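You operate a simulated robot arm through the tools that you are given. There is no shell and no other tool.

You run a simulated robot arm. Do the job below in one go: nothing can be reset, and whatever is moved stays where it is left.

JOB
Put things in order on the folding table. At the end: the yellow detergent bottle (marked "SPORT") from the folding table stands where the green tab box stood; the black key fob stands where the yellow detergent bottle stood; the red sock ball stands on top of the stain soap; the green tab box from the folding table stands on top of the green soap; whatever was shut is shut again. Leave all else as you found it, and nothing knocked over.

It is judged by the outcome, as a careful person would: the job done as asked, and still so three seconds after it is handed in. It fails if anything else is knocked over, pushed out of place, dropped, spilled or broken.

ROBOT AND FRAMES
A 6-joint arm with a two-finger parallel gripper, fixed in place. Base frame: the origin is at the foot of the arm, x ahead of it, y to its left, z up; the work surface is at about z = 0. Units: m, degrees, N and s.
With the tool pointing down near the work surface it reaches from about 0.18 to 0.46 m from the base axis. Its first joint turns from -70.0 to 70.0 degrees. Payload 1.9 kg.
The tool frame sits at the grasp point between the pads (the TCP): z along the fingers, y along the line on which they close. The tips reach 0.023 m beyond it. Largest opening 0.094 m; finger width 0.038, thickness 0.01; the body of the gripper, 0.054 by 0.096 m, starts 0.039 m behind the TCP.
Orientation is that of the tool frame in the base frame, as a unit quaternion [w, x, y, z]. With the fingers straight down and closing along the base's y, the tool's x points along the base's -x, its y along +y and its z along -z.

CONTROLS
- The arm moves only by the tool arm_command. Its argument "rows" is a list of rows, each a list of 7 numbers: the turn, a rotation vector about the tool's x, y, z in degrees, then the shift along the tool's x, y, z in m, then the closure, from 0 (fully open) to 1 (shut). In form: [[ax, ay, az, tx, ty, tz, hand], ...]. A call has 1 to 20 rows; each row shifts and turns the commanded pose from where the row before left it, along the tool's axes as they then stand. Rows are played at 5 a second. More than 0.05 m and 8.6 degrees between two rows, or a gripper value outside its range, and nothing of the call is played. Where a pose cannot be reached the arm comes as near as it can. A force on the tool above 40 N (or 10 N above the force at the start of the call, whichever is more), or a blocked arm, ends the call early, and 0.2 s more pass. Each finger travels about 0.108 m/s and halts on what it meets, pressing with about 37 N; the grip force reading is that of the motor and also rises with nothing between the fingers. The clock runs only during rows and for 0.2 s after the last one: add rows that do not move to give the fingers time. It gives the time, the measured TCP pose, the force on the tool (base axes), the opening and the grip force at its end, in the units of the frame above (readings bear some noise), with the torque about the TCP (base axes, N m) and any sound that the robot's microphone picked up.
- Cameras (640 x 400 px; columns grow to the right, rows downward): "scene" is fixed at [0.0531, 0.3129, 0.4178]; the picture's right is [-0.78, -0.63, 0.00], its down [-0.40, 0.49, -0.77] and it looks along [0.49, -0.60, -0.63] (base axes); focal length 214 px, centre (320, 200). "wrist" rides on the gripper at [0.087, 0.016, -0.075] in the tool frame; the picture's right is [-0.18, 0.98, 0.00], its down [-0.58, -0.11, -0.81] and it looks along [-0.79, -0.15, 0.59] (tool axes); focal length 243 px, centre (320, 200). There is no depth. A picture from a camera that has moved, and an enlarged one, comes with that camera's place and axes in the base frame and with its lens.
- get_image(camera): a new picture of that camera. No time passes.
- inspect(camera, box): a new picture of the part [left, top, right, bottom] of that camera's present view, enlarged. No time passes.
- finish_job(): hands the job in; it is judged then, once.

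Nothing tells you positions but the pictures and the camera data. Unless the task says otherwise, let go and move clear before handing in.

The tools are called after ">>>" by a JSON object that holds its "op" and its "data". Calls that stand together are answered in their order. arm_command: Moves the arm, as the interface text tells. Its arguments: {"type":"object","properties":{"rows":{"type":"array"}},"required":["rows"]} The other tools are called the same way: get_image (camera) takes a picture; inspect (camera, box) takes an enlarged picture of a part of a camera's view; finish_job () hands the job in.

At the start:

```text
clock: 0.0
ee_pos: [0.2968, -0.1361, 0.3185]
orientation: [0.001, 0.0, 1.0, 0.001]
ft_force: [0.4, 0.0, -1.0]
moment: [0.02, -0.02, 0.03]
width: 0.0943
grip_force: 0.1
```

scene: 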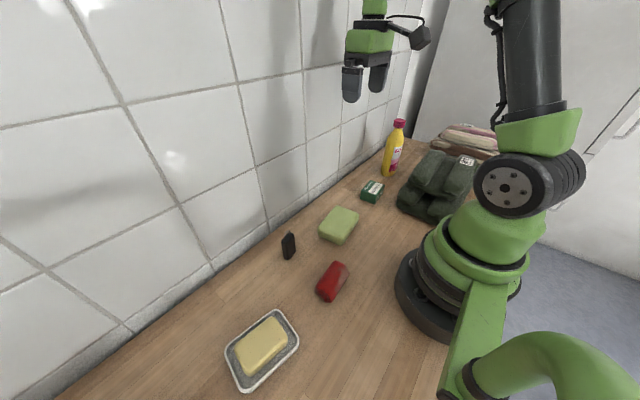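
wrist: 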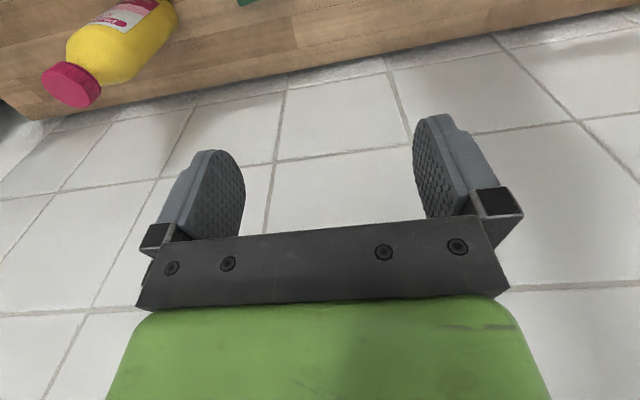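

I see a table with a yellow bottle, green tab box, green soap, key fob, red sock ball and a soap in a dish (the stain soap), with a green bag/towel by the arm. I take enlarged views first to locate everything.

>>> {"op": "inspect", "data": {"camera": "scene", "box": [340, 100, 500, 200]}}

>>> {"op": "inspect", "data": {"camera": "scene", "box": [260, 170, 420, 270]}}

>>> {"op": "inspect", "data": {"camera": "scene", "box": [200, 240, 400, 400]}}

>>> {"op": "inspect", "data": {"camera": "scene", "box": [380, 100, 540, 230]}}

```text
4.00 times, centred on (420, 150) of scene
camera zoom: at [0.0531, 0.3129, 0.4178], right [-0.78, -0.63, 0.0], down [-0.4, 0.49, -0.77], along [0.49, -0.6, -0.63], focal length 858 px, centre (-80, 400)
```

zoom: 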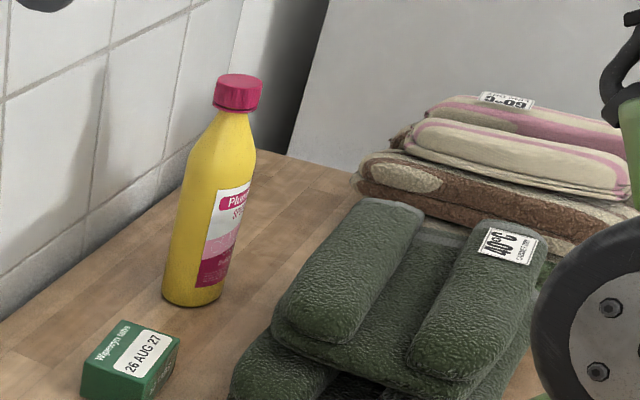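

```text
4.00 times, centred on (340, 220) of scene
camera zoom: at [0.0531, 0.3129, 0.4178], right [-0.78, -0.63, 0.0], down [-0.4, 0.49, -0.77], along [0.49, -0.6, -0.63], focal length 858 px, centre (240, 120)
```

zoom: 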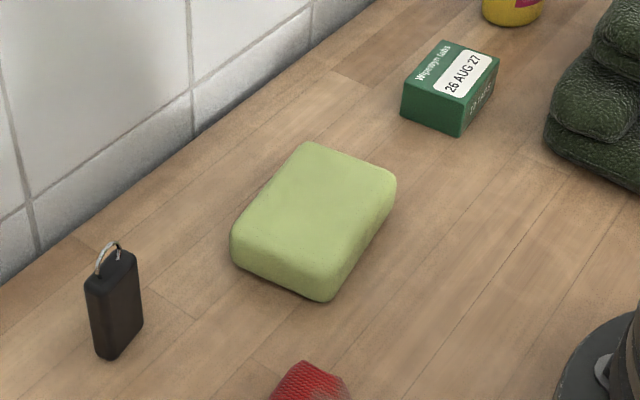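

```text
2.50 times, centred on (300, 320) of scene
camera zoom: at [0.0531, 0.3129, 0.4178], right [-0.78, -0.63, 0.0], down [-0.4, 0.49, -0.77], along [0.49, -0.6, -0.63], focal length 536 px, centre (370, -100)
```

zoom: 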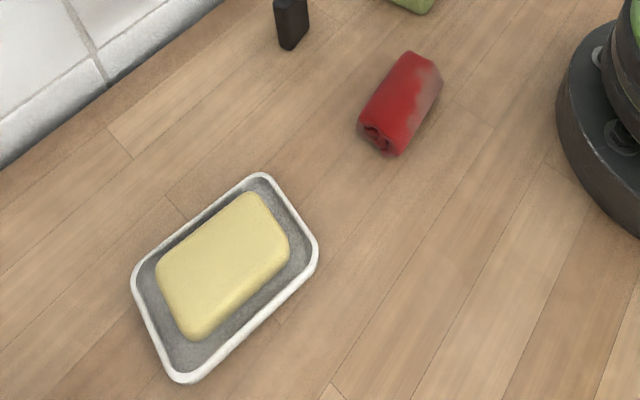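

```text
3.08 times, centred on (460, 165) of scene
camera zoom: at [0.0531, 0.3129, 0.4178], right [-0.78, -0.63, 0.0], down [-0.4, 0.49, -0.77], along [0.49, -0.6, -0.63], focal length 660 px, centre (-111, 308)
```

zoom: 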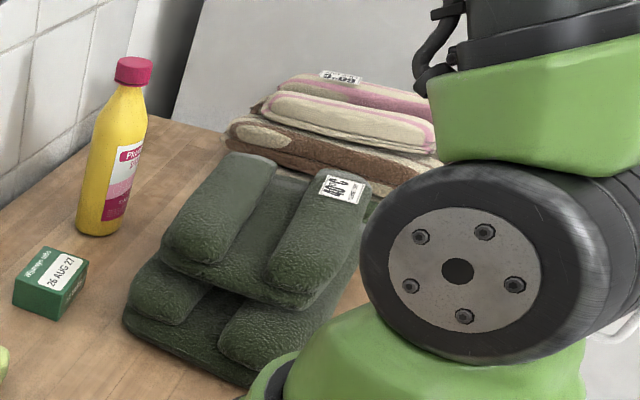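

I estimate the fob near (0.30, 0.12), tab box near (0.26, -0.20), bottle near (0.28, -0.36), and a wall near x = 0.39. Next I tilt the wrist so its camera looks more downward and check these positions.

>>> {"op": "arm_command", "data": {"rows": [[0, 7.5, 0, 0.0, 0, 0, 0], [0, 7.5, 0, 0, 0, 0, 0], [0, 7.5, 0, 0, 0, 0, 0], [0, 7.5, 0, 0, 0, 0, 0], [0, 0, 0, 0, 0, 0, 0]]}}

>>> {"op": "get_image", "data": {"camera": "wrist"}}

>>> {"op": "get_image", "data": {"camera": "scene"}}

```text
clock: 1.0
ee_pos: [0.284, -0.1358, 0.3301]
orientation: [-0.259, -0.02, 0.966, -0.011]
ft_force: [-0.7, 0.5, 0.0]
moment: [0.0, 0.02, -0.01]
width: 0.0941
grip_force: 0.0
stopped in row 5: the force on the tool passed its limit at 140 N (the readings are from after the stop); the commanded pose is now the measured one
```

```text
taken
camera wrist: at [0.2448, -0.1195, 0.4388], right [0.12, 0.99, -0.1], down [0.91, -0.07, 0.41], along [0.4, -0.14, -0.91], focal length 243 px, centre (320, 200)
```

wrist: 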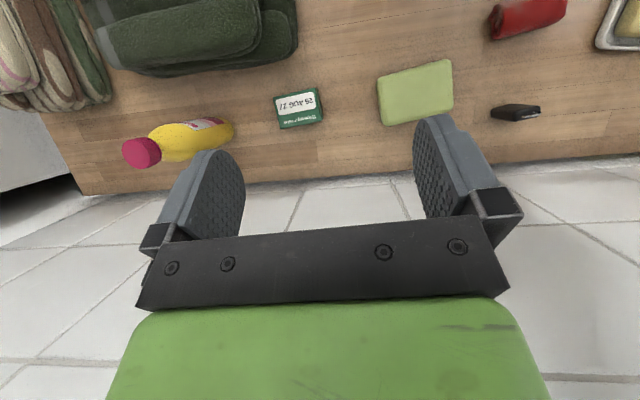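

```text
taken
```

scene: 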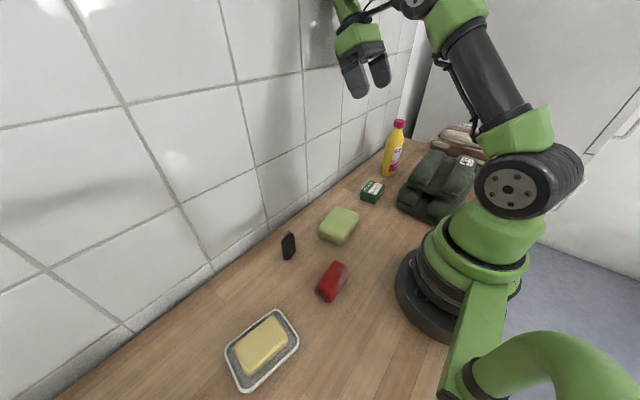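

The tilt bumped the wall with the wrist, so I must keep the wrist away from it; the objects look undisturbed. The wrist view now shows every object, so I enlarge it to measure them.

>>> {"op": "inspect", "data": {"camera": "wrist", "box": [100, 70, 340, 220]}}

>>> {"op": "inspect", "data": {"camera": "wrist", "box": [360, 0, 600, 150]}}

>>> {"op": "inspect", "data": {"camera": "wrist", "box": [0, 0, 320, 200]}}

```text
2.67 times, centred on (220, 145) of wrist
camera zoom: at [0.2448, -0.1195, 0.4388], right [0.12, 0.99, -0.1], down [0.91, -0.07, 0.41], along [0.4, -0.14, -0.91], focal length 647 px, centre (587, 347)
```

zoom: 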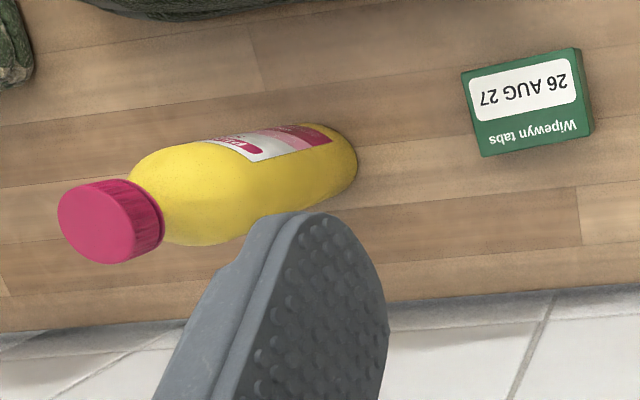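

```text
2.67 times, centred on (480, 75) of wrist
camera zoom: at [0.2448, -0.1195, 0.4388], right [0.12, 0.99, -0.1], down [0.91, -0.07, 0.41], along [0.4, -0.14, -0.91], focal length 647 px, centre (-107, 533)
```

zoom: 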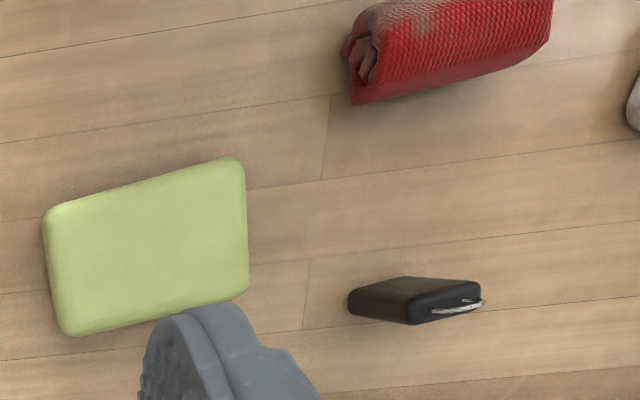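

```text
2.00 times, centred on (160, 100) of wrist
camera zoom: at [0.2448, -0.1195, 0.4388], right [0.12, 0.99, -0.1], down [0.91, -0.07, 0.41], along [0.4, -0.14, -0.91], focal length 485 px, centre (640, 400)
```

zoom: 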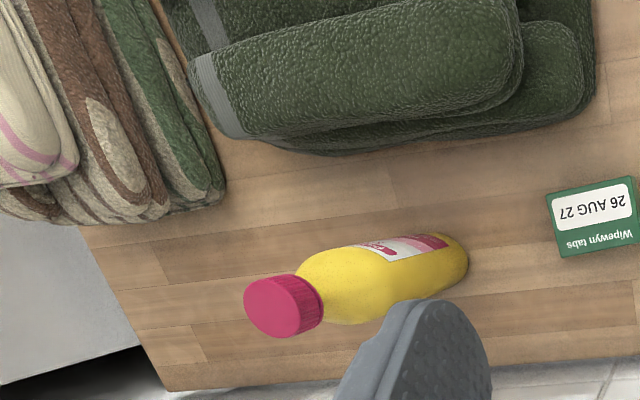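

From both cameras I now place the tab box at (0.261, -0.201), 0.068 by 0.05 by 0.03 m and yawed about 5 degrees; the green soap at (0.261, -0.019); the bottle at (0.280, -0.358); the sock near (0.18, 0.12); and the stain soap near (0.197, 0.282). Next I straighten the tool and turn it 85 degrees, so the fingers close across the box and the camera stays clear of the towels.

>>> {"op": "arm_command", "data": {"rows": [[-0.32, -7.5, 0.58, 0, 0, 0, 0], [-0.32, -7.5, 0.58, 0, 0, 0, 0], [-0.32, -7.5, 0.58, 0, 0, 0, 0], [-0.32, -7.5, 0.58, 0, 0, 0, 0], [0, 0, 8.5, 0, 0, 0, 0], [0, 0, 8.5, 0, 0, 0, 0], [0, 0, 8.5, 0, 0, 0, 0], [0, 0, 8.5, 0, 0, 0, 0], [0, 0, 8.5, 0, 0, 0, 0], [0, 0, 8.5, 0, 0, 0, 0], [0, 0, 8.5, 0, 0, 0, 0], [0, 0, 8.5, 0, 0, 0, 0], [0, 0, 8.5, 0, 0, 0, 0], [0, 0, 8.5, 0, 0, 0, 0], [0, 0, 0, 0, 0, 0, 0]]}}

>>> {"op": "get_image", "data": {"camera": "wrist"}}

>>> {"op": "get_image", "data": {"camera": "scene"}}

```text
clock: 4.2
ee_pos: [0.2874, -0.1358, 0.3275]
orientation: [-0.002, 0.678, 0.735, 0.002]
ft_force: [0.3, 0.3, -1.0]
moment: [-0.02, -0.04, 0.0]
width: 0.0942
grip_force: 0.1
```

```text
taken
camera wrist: at [0.2962, -0.0472, 0.4031], right [0.99, -0.11, 0.0], down [-0.06, -0.59, 0.8], along [-0.08, -0.8, -0.6], focal length 243 px, centre (320, 200)
```

wrist: 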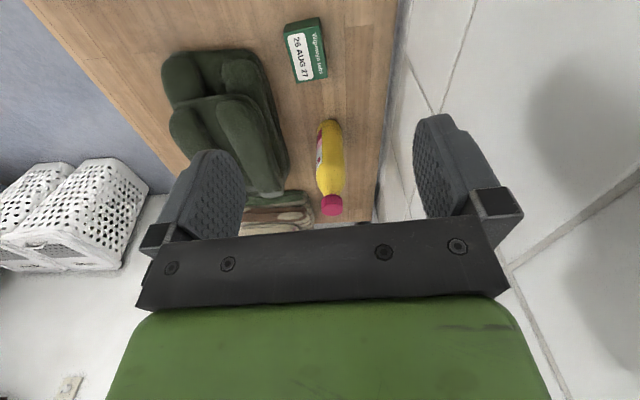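

```text
taken
```

scene: 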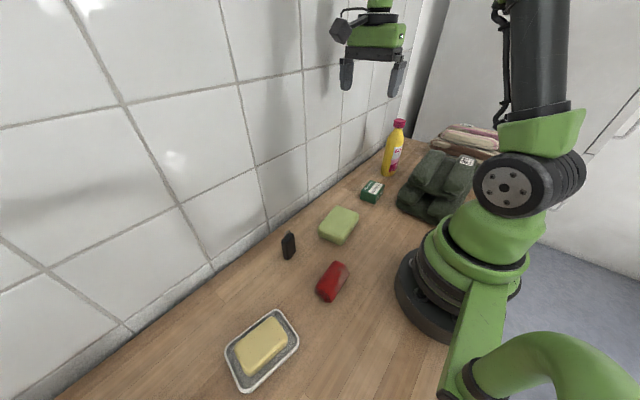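

The tool is now straight down with the fingers closing across the box's short side. I enlarge the wrist view to refine the box and bottle positions and to check the height of the towels.

>>> {"op": "inspect", "data": {"camera": "wrist", "box": [140, 0, 400, 160]}}

>>> {"op": "inspect", "data": {"camera": "wrist", "box": [230, 100, 390, 240]}}

```text
2.46 times, centred on (270, 80) of wrist
camera zoom: at [0.2962, -0.0472, 0.4031], right [0.99, -0.11, 0.0], down [-0.06, -0.59, 0.8], along [-0.08, -0.8, -0.6], focal length 597 px, centre (443, 495)
```

zoom: 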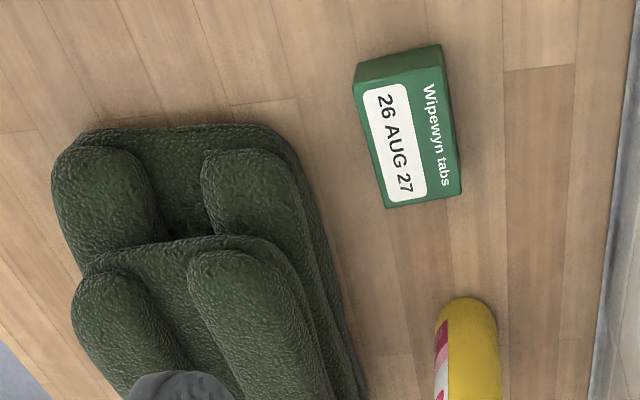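

```text
2.86 times, centred on (310, 170) of wrist
camera zoom: at [0.2962, -0.0472, 0.4031], right [0.99, -0.11, 0.0], down [-0.06, -0.59, 0.8], along [-0.08, -0.8, -0.6], focal length 693 px, centre (349, 286)
```

zoom: 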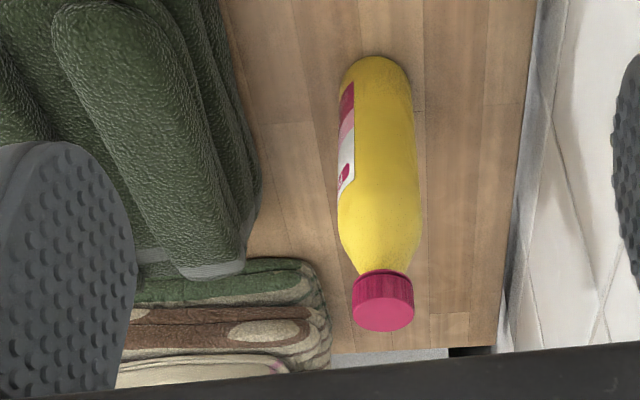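

The box is confirmed at about (0.262, -0.2025), with the towel edge at x = 0.19. I move above the box with the fingers slightly narrowed so they clear the towels.

>>> {"op": "arm_command", "data": {"rows": [[0, 0, 0, -0.01288, -0.00624, 0.0355, 0.2], [0, 0, 0, -0.01288, -0.00624, 0.0355, 0.2], [0, 0, 0, -0.01288, -0.00624, 0.0355, 0.2], [0, 0, 0, -0.01288, -0.00624, 0.0355, 0.2], [0, 0, 0, -0.01288, -0.00624, 0.0355, 0.2], [0, 0, 0, 0, 0, 0, 0.2], [0, 0, 0, 0, 0, 0, 0.2]]}}

>>> {"op": "get_image", "data": {"camera": "wrist"}}

>>> {"op": "get_image", "data": {"camera": "scene"}}

```text
clock: 5.8
ee_pos: [0.2649, -0.1992, 0.1474]
orientation: [-0.002, 0.678, 0.735, 0.003]
ft_force: [0.4, -0.3, -0.3]
moment: [0.0, -0.03, 0.03]
width: 0.075
grip_force: 0.1
```

```text
taken
camera wrist: at [0.2735, -0.111, 0.2245], right [0.99, -0.1, 0.0], down [-0.06, -0.59, 0.8], along [-0.08, -0.8, -0.6], focal length 243 px, centre (320, 200)
```

wrist: 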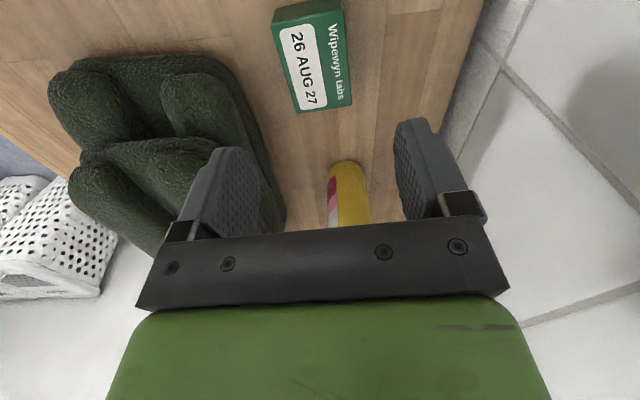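

```text
taken
```

scene: 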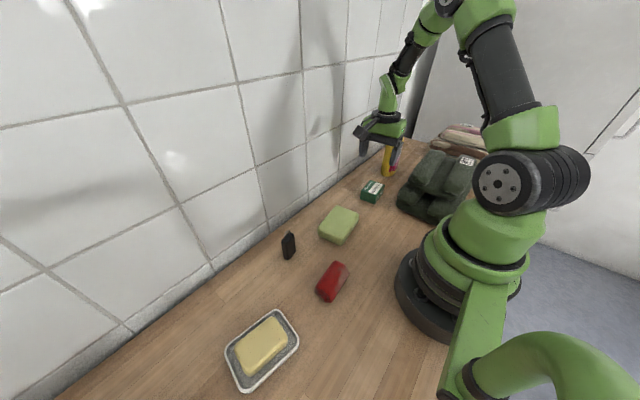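

The tool is nearly centred over the box. I take one closer look to fine-tune before descending.

>>> {"op": "inspect", "data": {"camera": "wrist", "box": [220, 0, 420, 125]}}

```text
3.20 times, centred on (320, 62) of wrist
camera zoom: at [0.2735, -0.111, 0.2245], right [0.99, -0.1, 0.0], down [-0.06, -0.59, 0.8], along [-0.08, -0.8, -0.6], focal length 776 px, centre (320, 640)
```

zoom: 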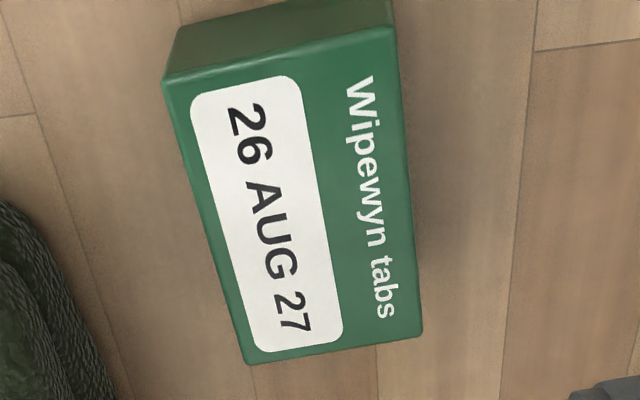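

The box centre comes out at (0.2612, -0.201) with a yaw of 4.2 degrees. I correct by a few millimetres and descend around it.

>>> {"op": "arm_command", "data": {"rows": [[0, 0, 0, -0.0015, -0.0038, 0.03, 0.2], [0, 0, 0, 0, 0, 0.03, 0.2], [0, 0, 0, 0, 0, 0.03, 0.2], [0, 0, 0, 0, 0, 0.024, 0.2], [0, 0, 0, 0, 0, 0, 0.2]]}}

>>> {"op": "get_image", "data": {"camera": "wrist"}}

>>> {"op": "inspect", "data": {"camera": "scene", "box": [300, 100, 460, 240]}}

```text
clock: 7.0
ee_pos: [0.26, -0.2019, 0.0348]
orientation: [-0.002, 0.678, 0.735, 0.003]
ft_force: [0.6, -0.8, -0.8]
moment: [0.02, 0.03, 0.05]
width: 0.0754
grip_force: 0.0
```

```text
taken
camera wrist: at [0.2686, -0.1138, 0.1113], right [0.99, -0.1, 0.0], down [-0.06, -0.59, 0.8], along [-0.08, -0.8, -0.6], focal length 243 px, centre (320, 200)
```

wrist: 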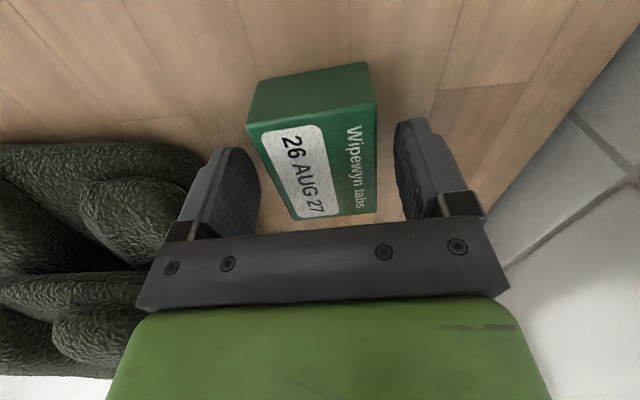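

```text
2.86 times, centred on (380, 170) of scene
camera zoom: at [0.0531, 0.3129, 0.4178], right [-0.78, -0.63, 0.0], down [-0.4, 0.49, -0.77], along [0.49, -0.6, -0.63], focal length 613 px, centre (149, 286)
```

zoom: 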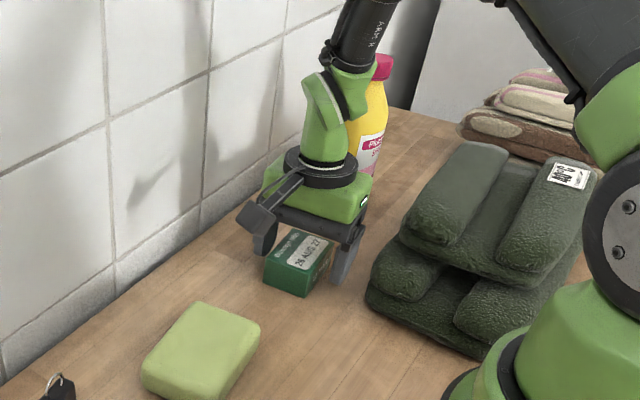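

The fingers straddle the box with room on both sides. I lower a little further and close on it.

>>> {"op": "arm_command", "data": {"rows": [[0, 0, 0, 0.0, 0.001, 0.006, 0.2], [0, 0, 0, 0, 0, 0, 0.35], [0, 0, 0, 0, 0, 0, 0.6], [0, 0, 0, 0, 0, 0, 1.0], [0, 0, 0, 0, 0, 0, 1.0], [0, 0, 0, 0, 0, 0, 1.0]]}}

>>> {"op": "get_image", "data": {"camera": "wrist"}}

```text
clock: 8.4
ee_pos: [0.2602, -0.2024, 0.0285]
orientation: [-0.002, 0.677, 0.736, 0.003]
ft_force: [0.1, 0.7, -0.1]
moment: [-0.04, -0.02, -0.01]
width: 0.0494
grip_force: 36.9
```

```text
taken
camera wrist: at [0.269, -0.1141, 0.1053], right [0.99, -0.1, 0.0], down [-0.06, -0.59, 0.8], along [-0.08, -0.8, -0.6], focal length 243 px, centre (320, 200)
```

wrist: 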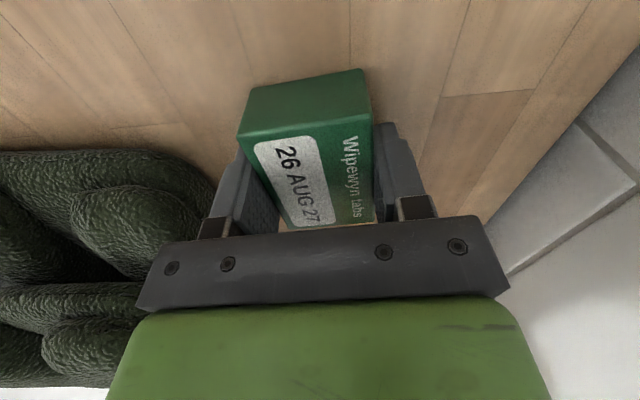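

The box is gripped (opening 0.049 m). I lift it and carry it over toward the green soap.

>>> {"op": "arm_command", "data": {"rows": [[0, 0, 0, 0, 0, -0.02, 1], [0, 0, 0, 0, 0, -0.04, 1], [0, 0, 0, 0, 0, -0.04, 1], [0, 0, 0, 0.02, 0.0017, 0, 1], [0, 0, 0, 0.03, 0.0026, 0, 1], [0, 0, 0, 0.04, 0.0034, 0, 1], [0, 0, 0, 0.04, 0.0034, 0, 1], [0, 0, 0, 0.03, 0.0026, 0, 1], [0, 0, 0, 0.0213, 0.002, 0, 1], [0, 0, 0, 0, 0, 0, 1], [0, 0, 0, 0, 0, 0, 1]]}}

>>> {"op": "get_image", "data": {"camera": "wrist"}}

>>> {"op": "inspect", "data": {"camera": "scene", "box": [240, 100, 440, 280]}}

```text
clock: 10.8
ee_pos: [0.2597, -0.0221, 0.128]
orientation: [-0.002, 0.677, 0.736, 0.003]
ft_force: [0.1, 0.2, -0.8]
moment: [0.02, 0.01, -0.04]
width: 0.0493
grip_force: 36.7
```

```text
taken
camera wrist: at [0.2684, 0.0664, 0.2043], right [0.99, -0.1, 0.0], down [-0.06, -0.59, 0.8], along [-0.08, -0.8, -0.6], focal length 243 px, centre (320, 200)
```

wrist: 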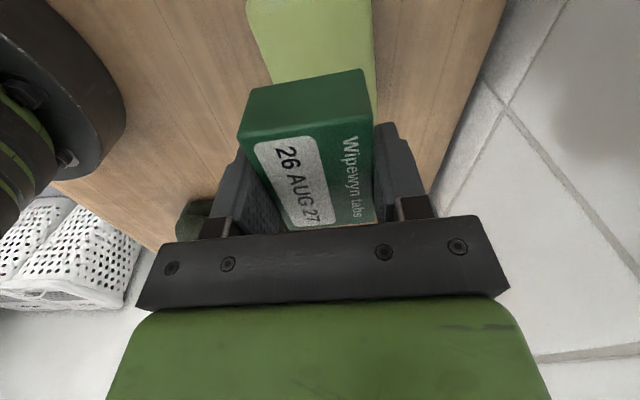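

```text
2.22 times, centred on (340, 190) of scene
camera zoom: at [0.0531, 0.3129, 0.4178], right [-0.78, -0.63, 0.0], down [-0.4, 0.49, -0.77], along [0.49, -0.6, -0.63], focal length 477 px, centre (276, 222)
```

zoom: 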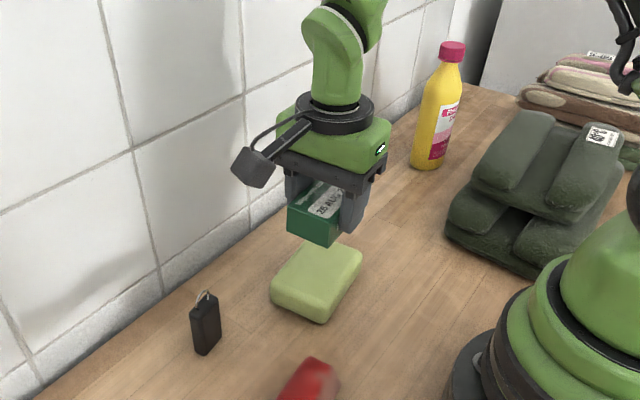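

The box hangs centred over the green soap. I descend slowly in small steps, watching for contact.

>>> {"op": "arm_command", "data": {"rows": [[0, 0, 0, 0.001, 0, 0.03, 1], [0, 0, 0, 0, 0, 0.02, 1], [0, 0, 0, 0, 0, 0.008, 1], [0, 0, 0, 0, 0, 0, 1]]}}

>>> {"op": "inspect", "data": {"camera": "scene", "box": [280, 150, 400, 250]}}

>>> {"op": "get_image", "data": {"camera": "wrist"}}

```text
clock: 11.8
ee_pos: [0.2601, -0.0203, 0.0717]
orientation: [-0.002, 0.678, 0.735, 0.004]
ft_force: [0.4, -1.3, -2.0]
moment: [0.01, -0.02, -0.02]
width: 0.0493
grip_force: 36.7
```

```text
4.00 times, centred on (340, 200) of scene
camera zoom: at [0.0531, 0.3129, 0.4178], right [-0.78, -0.63, 0.0], down [-0.4, 0.49, -0.77], along [0.49, -0.6, -0.63], focal length 858 px, centre (240, 200)
```

zoom: 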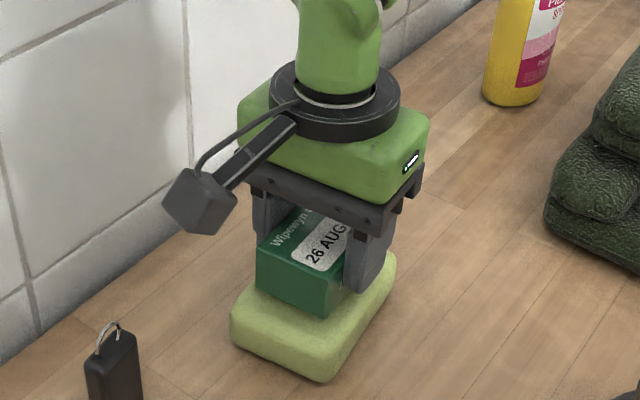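

```text
taken
camera wrist: at [0.2691, 0.0683, 0.1481], right [0.99, -0.1, 0.0], down [-0.06, -0.59, 0.8], along [-0.08, -0.8, -0.6], focal length 243 px, centre (320, 200)
```

wrist: 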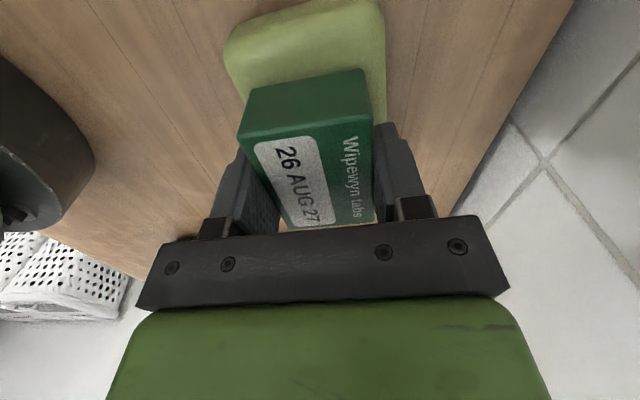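

The box is close above the soap. I go down a few millimetres at a time and read the force.

>>> {"op": "arm_command", "data": {"rows": [[0, 0, 0, 0, 0, 0.003, 1], [0, 0, 0, 0, 0, 0.003, 1], [0, 0, 0, 0, 0, 0, 1]]}}

>>> {"op": "inspect", "data": {"camera": "scene", "box": [310, 190, 370, 250]}}

```text
clock: 12.6
ee_pos: [0.2604, -0.019, 0.0662]
orientation: [-0.001, 0.677, 0.736, 0.003]
ft_force: [0.5, -0.2, -1.3]
moment: [-0.02, -0.01, 0.0]
width: 0.0494
grip_force: 37.1
```

```text
6.67 times, centred on (340, 220) of scene
camera zoom: at [0.0531, 0.3129, 0.4178], right [-0.78, -0.63, 0.0], down [-0.4, 0.49, -0.77], along [0.49, -0.6, -0.63], focal length 1430 px, centre (187, 67)
```

zoom: 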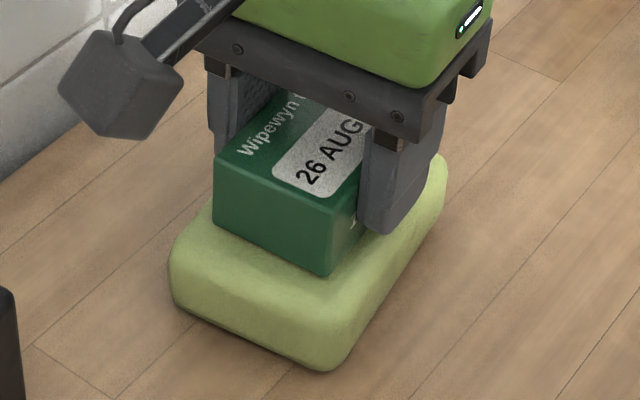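

No contact force yet. I continue down in small steps.

>>> {"op": "arm_command", "data": {"rows": [[0, 0, 0, 0, 0, 0.002, 1], [0, 0, 0, 0, 0, 0.002, 1], [0, 0, 0, 0, 0, 0, 1]]}}

>>> {"op": "inspect", "data": {"camera": "scene", "box": [310, 190, 370, 250]}}

```text
clock: 13.4
ee_pos: [0.2615, -0.0198, 0.0632]
orientation: [-0.002, 0.678, 0.735, 0.003]
ft_force: [-3.2, 4.2, 31.5]
moment: [0.04, 0.16, -0.05]
width: 0.0495
grip_force: 37.2
```

```text
6.67 times, centred on (340, 220) of scene
camera zoom: at [0.053, 0.3129, 0.4178], right [-0.78, -0.63, 0.0], down [-0.4, 0.49, -0.77], along [0.49, -0.6, -0.63], focal length 1430 px, centre (187, 67)
```

zoom: 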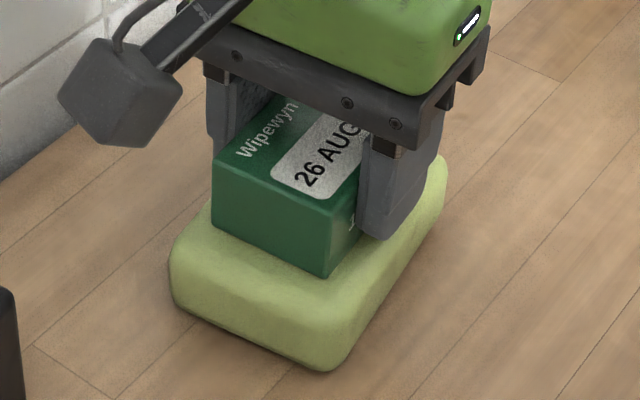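

Contact is made at about 31 N, so the box sits on the soap. I ease off slightly, open the fingers and rise.

>>> {"op": "arm_command", "data": {"rows": [[0, 0, 0, 0, 0, -0.0015, 1], [0, 0, 0, 0, 0, 0, 1]]}}

```text
clock: 14.0
ee_pos: [0.2602, -0.0208, 0.0634]
orientation: [-0.003, 0.678, 0.735, 0.002]
ft_force: [0.4, 0.4, -0.3]
moment: [-0.02, 0.0, 0.04]
width: 0.0493
grip_force: 37.0
```

>>> {"op": "arm_command", "data": {"rows": [[0, 0, 0, 0, 0, 0.0005, 0.4], [0, 0, 0, 0, 0, 0, 0.2], [0, 0, 0, 0, 0, 0, 0.2], [0, 0, 0, 0, 0, -0.02, 0.2], [0, 0, 0, 0, 0, -0.04, 0.2], [0, 0, 0, 0, 0, -0.04, 0.2], [0, 0, 0, 0, 0, -0.04, 0.2], [0, 0, 0, 0, 0, 0, 0.2]]}}

>>> {"op": "get_image", "data": {"camera": "wrist"}}

>>> {"op": "inspect", "data": {"camera": "scene", "box": [260, 170, 420, 270]}}

```text
clock: 15.8
ee_pos: [0.2565, -0.0202, 0.202]
orientation: [-0.002, 0.678, 0.735, 0.003]
ft_force: [-0.2, 0.3, -0.9]
moment: [0.01, 0.0, -0.02]
width: 0.0751
grip_force: 0.0
```

```text
taken
camera wrist: at [0.2666, 0.0676, 0.2791], right [0.99, -0.1, 0.0], down [-0.06, -0.59, 0.8], along [-0.08, -0.8, -0.6], focal length 243 px, centre (320, 200)
```

wrist: 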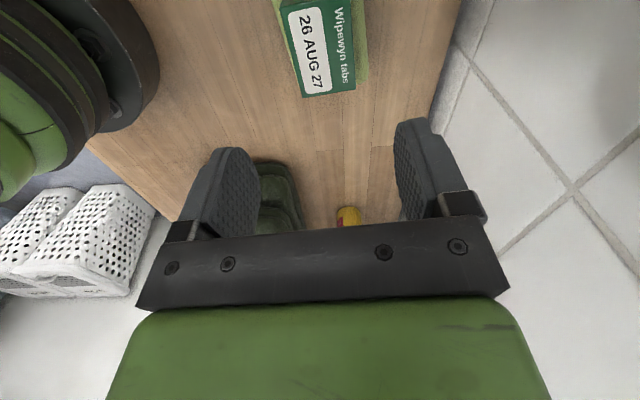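

```text
4.00 times, centred on (340, 220) of scene
camera zoom: at [0.0531, 0.3129, 0.4178], right [-0.78, -0.63, 0.0], down [-0.4, 0.49, -0.77], along [0.49, -0.6, -0.63], focal length 858 px, centre (240, 120)
```

zoom: 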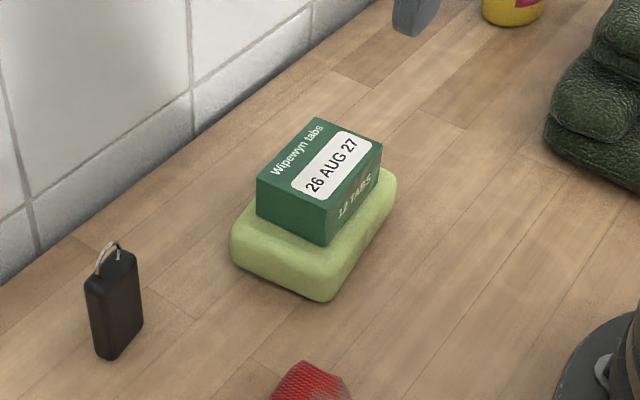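

The tab box sits squarely on the green soap. Next is the bottle: I rise and move toward it, stopping short to get a good look at the cap.

>>> {"op": "arm_command", "data": {"rows": [[0, 0, 0, 0, 0, -0.03, 0.2], [0, 0, 0, -0.033, 0.0007, -0.028, 0.1], [0, 0, 0, -0.033, 0.0007, 0, 0], [0, 0, 0, -0.033, 0.0007, 0, 0], [0, 0, 0, -0.033, 0.0007, 0, 0], [0, 0, 0, -0.033, 0.0007, 0, 0], [0, 0, 0, -0.033, 0.0007, 0, 0], [0, 0, 0, -0.033, 0.0007, 0, 0], [0, 0, 0, 0, 0, 0, 0], [0, 0, 0, 0, 0, 0, 0]]}}

>>> {"op": "get_image", "data": {"camera": "wrist"}}

>>> {"op": "get_image", "data": {"camera": "scene"}}

```text
clock: 18.0
ee_pos: [0.2838, -0.25, 0.2602]
orientation: [-0.002, 0.678, 0.735, 0.003]
ft_force: [-0.7, 0.2, 0.3]
moment: [-0.01, 0.02, -0.01]
width: 0.0941
grip_force: 0.1
```

```text
taken
camera wrist: at [0.2928, -0.1624, 0.3359], right [0.99, -0.1, 0.0], down [-0.06, -0.59, 0.8], along [-0.08, -0.8, -0.6], focal length 243 px, centre (320, 200)
```

wrist: 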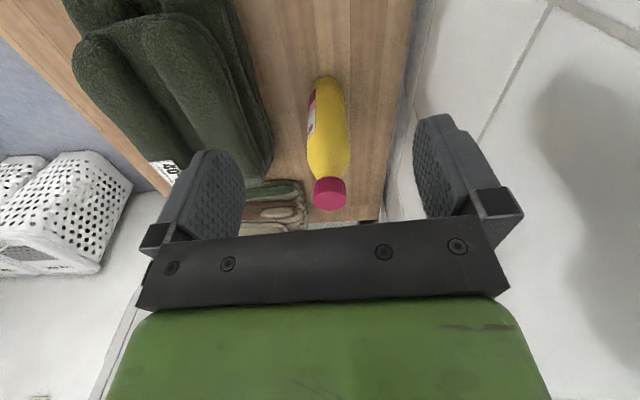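

```text
taken
```

scene: 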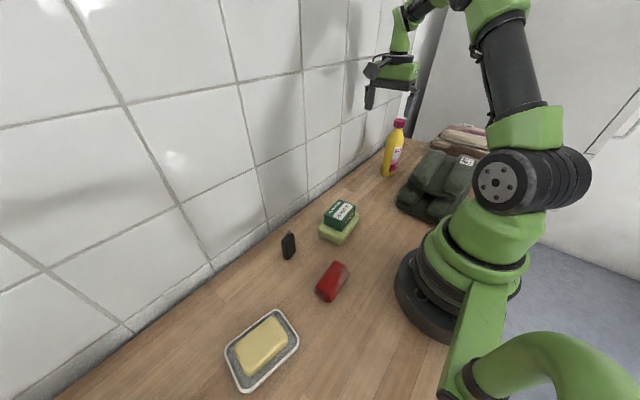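

>>> {"op": "inspect", "data": {"camera": "wrist", "box": [260, 60, 400, 220]}}

>>> {"op": "inspect", "data": {"camera": "scene", "box": [350, 80, 450, 190]}}

```text
2.50 times, centred on (330, 140) of wrist
camera zoom: at [0.2928, -0.1624, 0.3359], right [0.99, -0.1, 0.0], down [-0.06, -0.59, 0.8], along [-0.08, -0.8, -0.6], focal length 606 px, centre (295, 350)
```

zoom: 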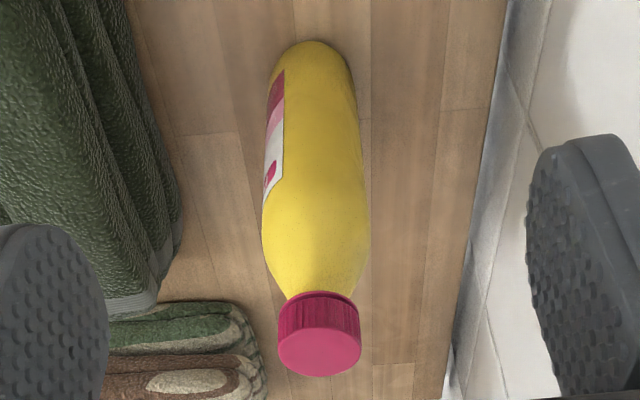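

```text
3.64 times, centred on (400, 135) of scene
camera zoom: at [0.0531, 0.3129, 0.4178], right [-0.78, -0.63, 0.0], down [-0.4, 0.49, -0.77], along [0.49, -0.6, -0.63], focal length 780 px, centre (29, 436)
```

zoom: 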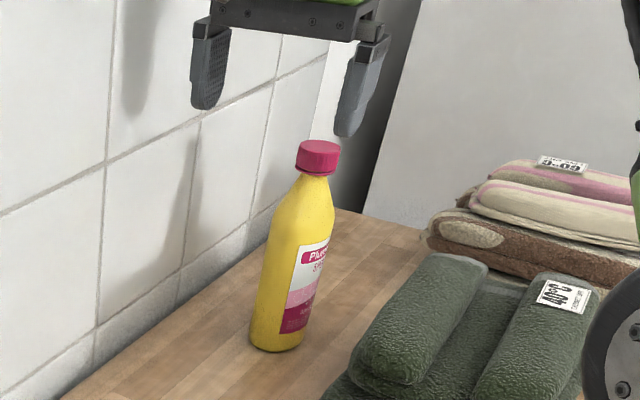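

Triangulating from both cameras puts the cap centre at (0.282, -0.364) with its top at z = 0.186, and the cap is about 0.035 m across. I move above it at a safe height and check how close the arm gets.

>>> {"op": "arm_command", "data": {"rows": [[0, 0, 0, -0.0283, -0.0028, 0.005, 0], [0, 0, 0, -0.0283, -0.0028, 0.005, 0], [0, 0, 0, -0.0283, -0.0028, 0.005, 0], [0, 0, 0, -0.0283, -0.0028, 0.005, 0], [0, 0, 0, 0, 0, 0.0, 0], [0, 0, 0, 0, 0, 0, 0]]}}

>>> {"op": "get_image", "data": {"camera": "wrist"}}

>>> {"op": "inspect", "data": {"camera": "scene", "box": [350, 60, 450, 190]}}

```text
clock: 19.4
ee_pos: [0.2787, -0.3465, 0.2381]
orientation: [-0.002, 0.677, 0.736, 0.003]
ft_force: [0.1, -0.6, -1.1]
moment: [0.02, -0.01, 0.04]
width: 0.0942
grip_force: 0.1
out of reach, approached as far as the arm can: row 4
```

```text
taken
camera wrist: at [0.287, -0.2569, 0.3144], right [0.99, -0.1, 0.0], down [-0.06, -0.59, 0.8], along [-0.08, -0.8, -0.6], focal length 243 px, centre (320, 200)
```

wrist: 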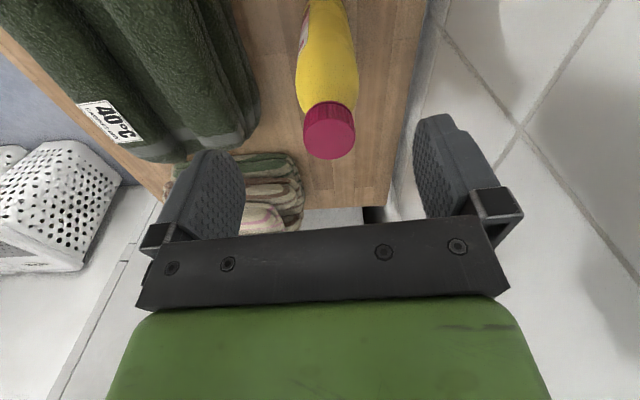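

```text
3.08 times, centred on (400, 125) of scene
camera zoom: at [0.0531, 0.3129, 0.4178], right [-0.78, -0.63, 0.0], down [-0.4, 0.49, -0.77], along [0.49, -0.6, -0.63], focal length 660 px, centre (74, 431)
```

zoom: 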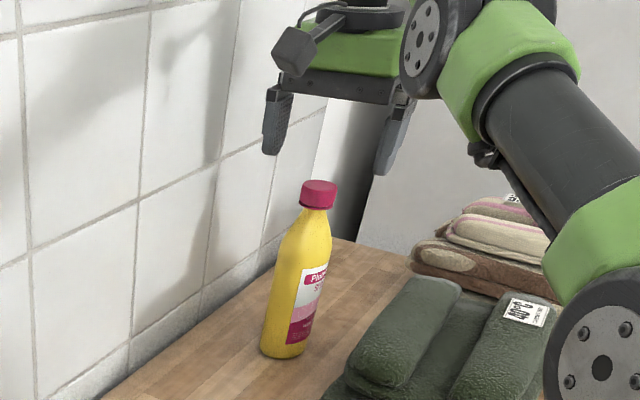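

At this height the straight-down reach ends about 2 cm short of the cap. I tilt the tool 12 degrees so the fingers lean outward, which extends the reach.

>>> {"op": "arm_command", "data": {"rows": [[0, -6, 0, 0, 0, 0, 0], [0, -6, 0, 0, 0, 0, 0], [0, 0, 0, 0, 0, 0, 0], [0, 0, 0, 0, 0, 0, 0]]}}

>>> {"op": "get_image", "data": {"camera": "wrist"}}

```text
clock: 20.4
ee_pos: [0.2944, -0.3638, 0.2459]
orientation: [0.074, 0.675, 0.731, -0.068]
ft_force: [0.7, -0.5, 0.1]
moment: [0.02, 0.02, 0.0]
width: 0.0943
grip_force: 0.0
out of reach, approached as far as the arm can: row 1, 2
```

```text
taken
camera wrist: at [0.3026, -0.2622, 0.3023], right [0.99, -0.1, 0.04], down [-0.08, -0.42, 0.91], along [-0.07, -0.9, -0.42], focal length 243 px, centre (320, 200)
```

wrist: 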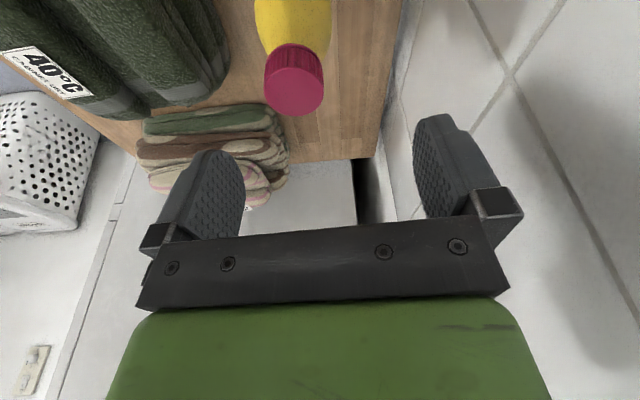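

The measured pose is now within reach, with x about 12 mm too large. I shift over the cap axis and lower part of the way, then check alignment.

>>> {"op": "arm_command", "data": {"rows": [[0, 0, 0, 0.0013, -0.0126, -0.0003, 0], [0, 0, 0, 0, 0, 0, 0], [0, 0, 0, 0.004, 0, 0.0196, 0], [0, 0, 0, 0, 0, 0, 0], [0, 0, 0, 0, 0, 0, 0]]}}

>>> {"op": "get_image", "data": {"camera": "wrist"}}

>>> {"op": "inspect", "data": {"camera": "scene", "box": [350, 60, 450, 190]}}

```text
clock: 21.6
ee_pos: [0.2894, -0.3739, 0.2302]
orientation: [0.073, 0.674, 0.732, -0.066]
ft_force: [0.4, 0.2, 1.0]
moment: [-0.03, -0.03, 0.03]
width: 0.094
grip_force: 0.0
out of reach, approached as far as the arm can: row 1, 3
```

```text
taken
camera wrist: at [0.2974, -0.2722, 0.2872], right [0.99, -0.1, 0.04], down [-0.08, -0.42, 0.91], along [-0.07, -0.9, -0.42], focal length 243 px, centre (320, 200)
```

wrist: 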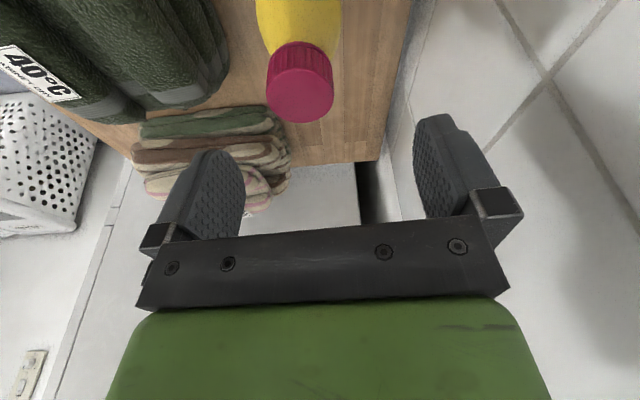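

```text
3.08 times, centred on (400, 125) of scene
camera zoom: at [0.0531, 0.3129, 0.4178], right [-0.78, -0.63, 0.0], down [-0.4, 0.49, -0.77], along [0.49, -0.6, -0.63], focal length 660 px, centre (74, 431)
```

zoom: 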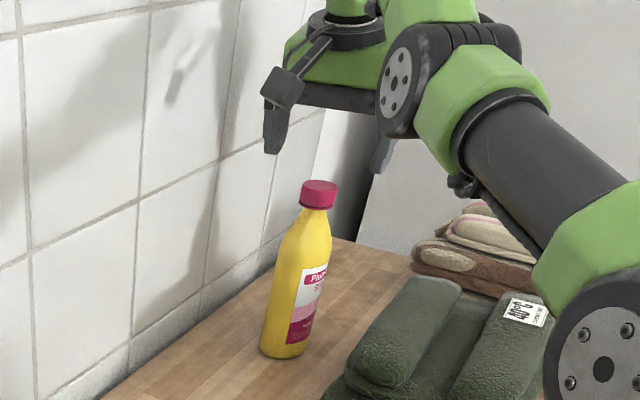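

The arm seems to be stretched straight, which is why it drifts outward. I back off inward and up to unbend it, then approach again already tilted.

>>> {"op": "arm_command", "data": {"rows": [[0, 0, 0, 0.0338, -0.0171, -0.0171, 0], [0, 0, 0, 0.0338, -0.0171, -0.0171, 0], [0, 0, 0, 0, 0, 0, 0], [0, 0, 0, 0, 0, 0, 0]]}}

>>> {"op": "get_image", "data": {"camera": "scene"}}

```text
clock: 22.6
ee_pos: [0.2923, -0.3654, 0.2512]
orientation: [0.075, 0.674, 0.732, -0.067]
ft_force: [-0.1, 0.5, 0.3]
moment: [0.0, 0.01, 0.02]
width: 0.0939
grip_force: 0.1
out of reach, approached as far as the arm can: row 1, 2
```

```text
taken
```

scene: 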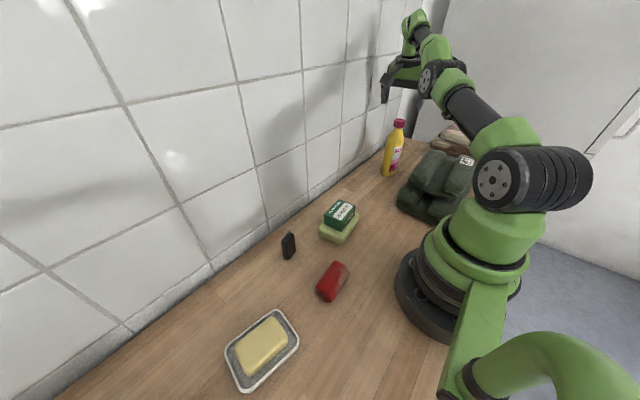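

The arm keeps its height control but is stuck at full stretch. I repeat larger inward moves to bend the elbow out of that posture, staying above the bottle.

>>> {"op": "arm_command", "data": {"rows": [[0, 0, 0, 0.0402, -0.0266, -0.0082, 0], [0, 0, 0, 0.0402, -0.0266, -0.0082, 0], [0, 0, 0, 0.0402, -0.0266, -0.0082, 0]]}}

```text
clock: 23.4
ee_pos: [0.2915, -0.3596, 0.2612]
orientation: [0.074, 0.674, 0.732, -0.068]
ft_force: [0.7, 0.9, 0.3]
moment: [0.01, -0.03, 0.02]
width: 0.0942
grip_force: 0.1
out of reach, approached as far as the arm can: row 1, 2, 3
```

I need to understand the arm's posture before going on, so I look at it more closely.

>>> {"op": "inspect", "data": {"camera": "scene", "box": [350, 0, 600, 220]}}

>>> {"op": "get_image", "data": {"camera": "wrist"}}

```text
1.82 times, centred on (475, 110) of scene
camera zoom: at [0.0531, 0.3129, 0.4178], right [-0.78, -0.63, 0.0], down [-0.4, 0.49, -0.77], along [0.49, -0.6, -0.63], focal length 390 px, centre (38, 364)
```

zoom: 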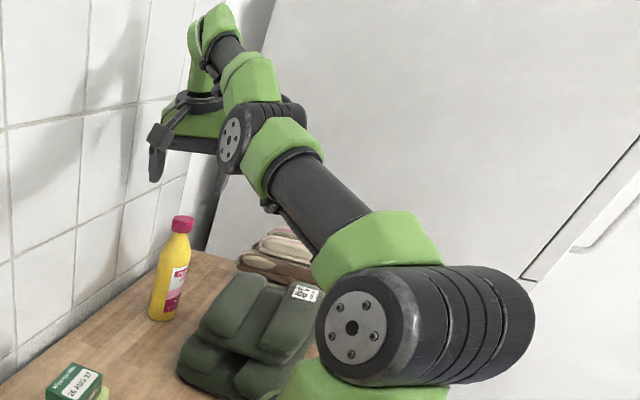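

```text
taken
camera wrist: at [0.2992, -0.2582, 0.3185], right [0.99, -0.1, 0.04], down [-0.08, -0.42, 0.91], along [-0.07, -0.9, -0.42], focal length 243 px, centre (320, 200)
```

wrist: 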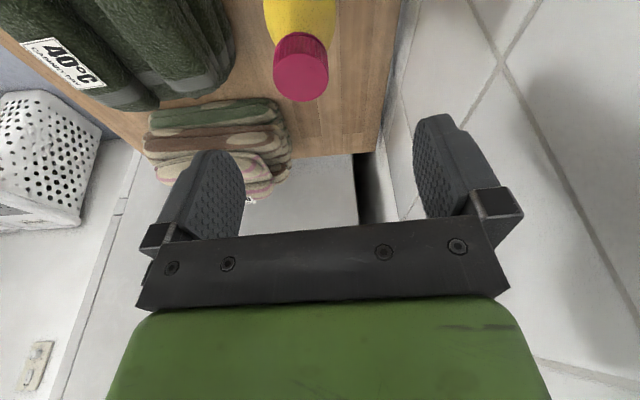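

The arm does look fully straight. I climb first, well clear of the bottle, then combine a downward and inward move with un-tilting to bend the elbow the right way again.

>>> {"op": "arm_command", "data": {"rows": [[0, 0, 0, 0.0045, -0.009, -0.0469, 0], [0, 0, 0, 0.0045, -0.009, -0.0469, 0], [0, 0, 0, 0, 0, 0, 0], [0, 0, 0, 0, 0, 0, 0]]}}

>>> {"op": "inspect", "data": {"camera": "scene", "box": [350, 0, 600, 220]}}

```text
clock: 24.4
ee_pos: [0.2725, -0.328, 0.3476]
orientation: [0.075, 0.674, 0.732, -0.068]
ft_force: [0.0, 0.1, 1.2]
moment: [0.0, -0.02, 0.0]
width: 0.0939
grip_force: 0.1
out of reach, approached as far as the arm can: row 2
```

```text
1.82 times, centred on (475, 110) of scene
camera zoom: at [0.0531, 0.3129, 0.4178], right [-0.78, -0.63, 0.0], down [-0.4, 0.49, -0.77], along [0.49, -0.6, -0.63], focal length 390 px, centre (38, 364)
```

zoom: 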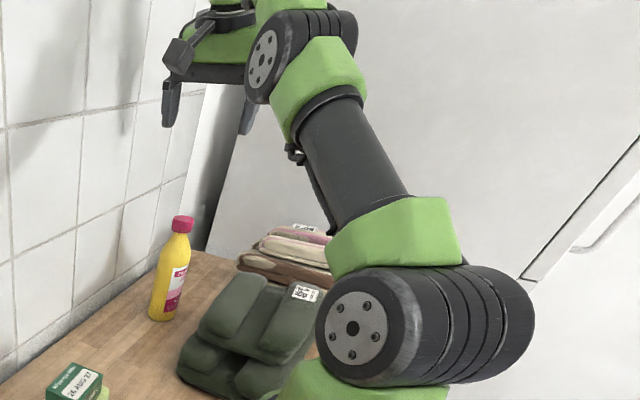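

Row 1 of that climb was not flagged, so the posture is starting to free up. Now I try descending inward while un-tilting, still well above the bottle.

>>> {"op": "arm_command", "data": {"rows": [[0, 6, 0, 0.0245, -0.0107, 0.0358, 0], [0, 5.7, 0, 0.0245, -0.0107, 0.0358, 0], [0, 0, 0, 0, 0, 0, 0]]}}

>>> {"op": "inspect", "data": {"camera": "scene", "box": [350, 0, 600, 220]}}

```text
clock: 25.2
ee_pos: [0.2502, -0.2936, 0.2649]
orientation: [0.001, 0.678, 0.735, 0.002]
ft_force: [0.6, 0.2, -0.1]
moment: [0.02, 0.01, 0.01]
width: 0.094
grip_force: 0.1
```

```text
1.82 times, centred on (475, 110) of scene
camera zoom: at [0.0531, 0.3129, 0.4178], right [-0.78, -0.63, 0.0], down [-0.4, 0.49, -0.77], along [0.49, -0.6, -0.63], focal length 390 px, centre (38, 364)
```

zoom: 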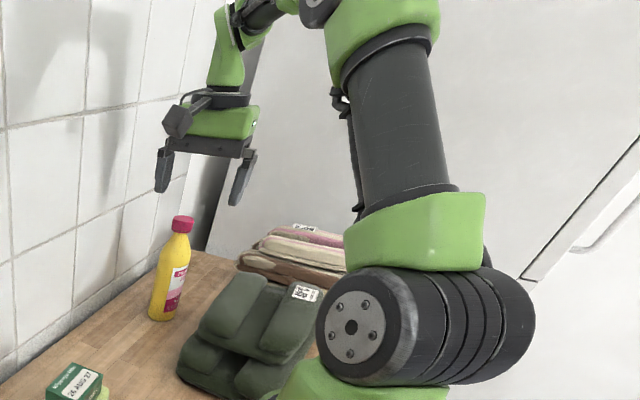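

The elbow is bent again and the pose is clean. I now tilt 20 degrees outward here, well inside reach, before approaching the bottle.

>>> {"op": "arm_command", "data": {"rows": [[0, -6.7, 0, 0, 0, 0, 0], [0, -6.7, 0, 0, 0, 0, 0], [0, -6.6, 0, 0, 0, 0, 0], [0, 0, 0, 0, 0, 0, 0], [0, 0, 0, 0, 0, 0, 0]]}}

>>> {"op": "get_image", "data": {"camera": "wrist"}}

```text
clock: 26.4
ee_pos: [0.2492, -0.2924, 0.2662]
orientation: [0.128, 0.668, 0.724, -0.116]
ft_force: [-0.3, -0.7, 0.4]
moment: [0.01, -0.02, 0.0]
width: 0.0939
grip_force: 0.2
```

```text
taken
camera wrist: at [0.2562, -0.1839, 0.308], right [0.99, -0.09, 0.06], down [-0.09, -0.28, 0.96], along [-0.07, -0.96, -0.29], focal length 243 px, centre (320, 200)
```

wrist: 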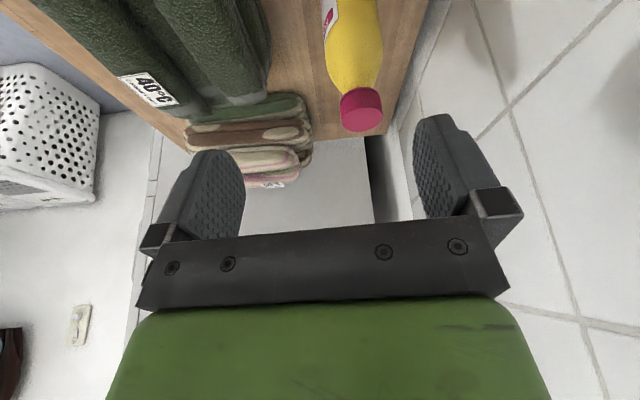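

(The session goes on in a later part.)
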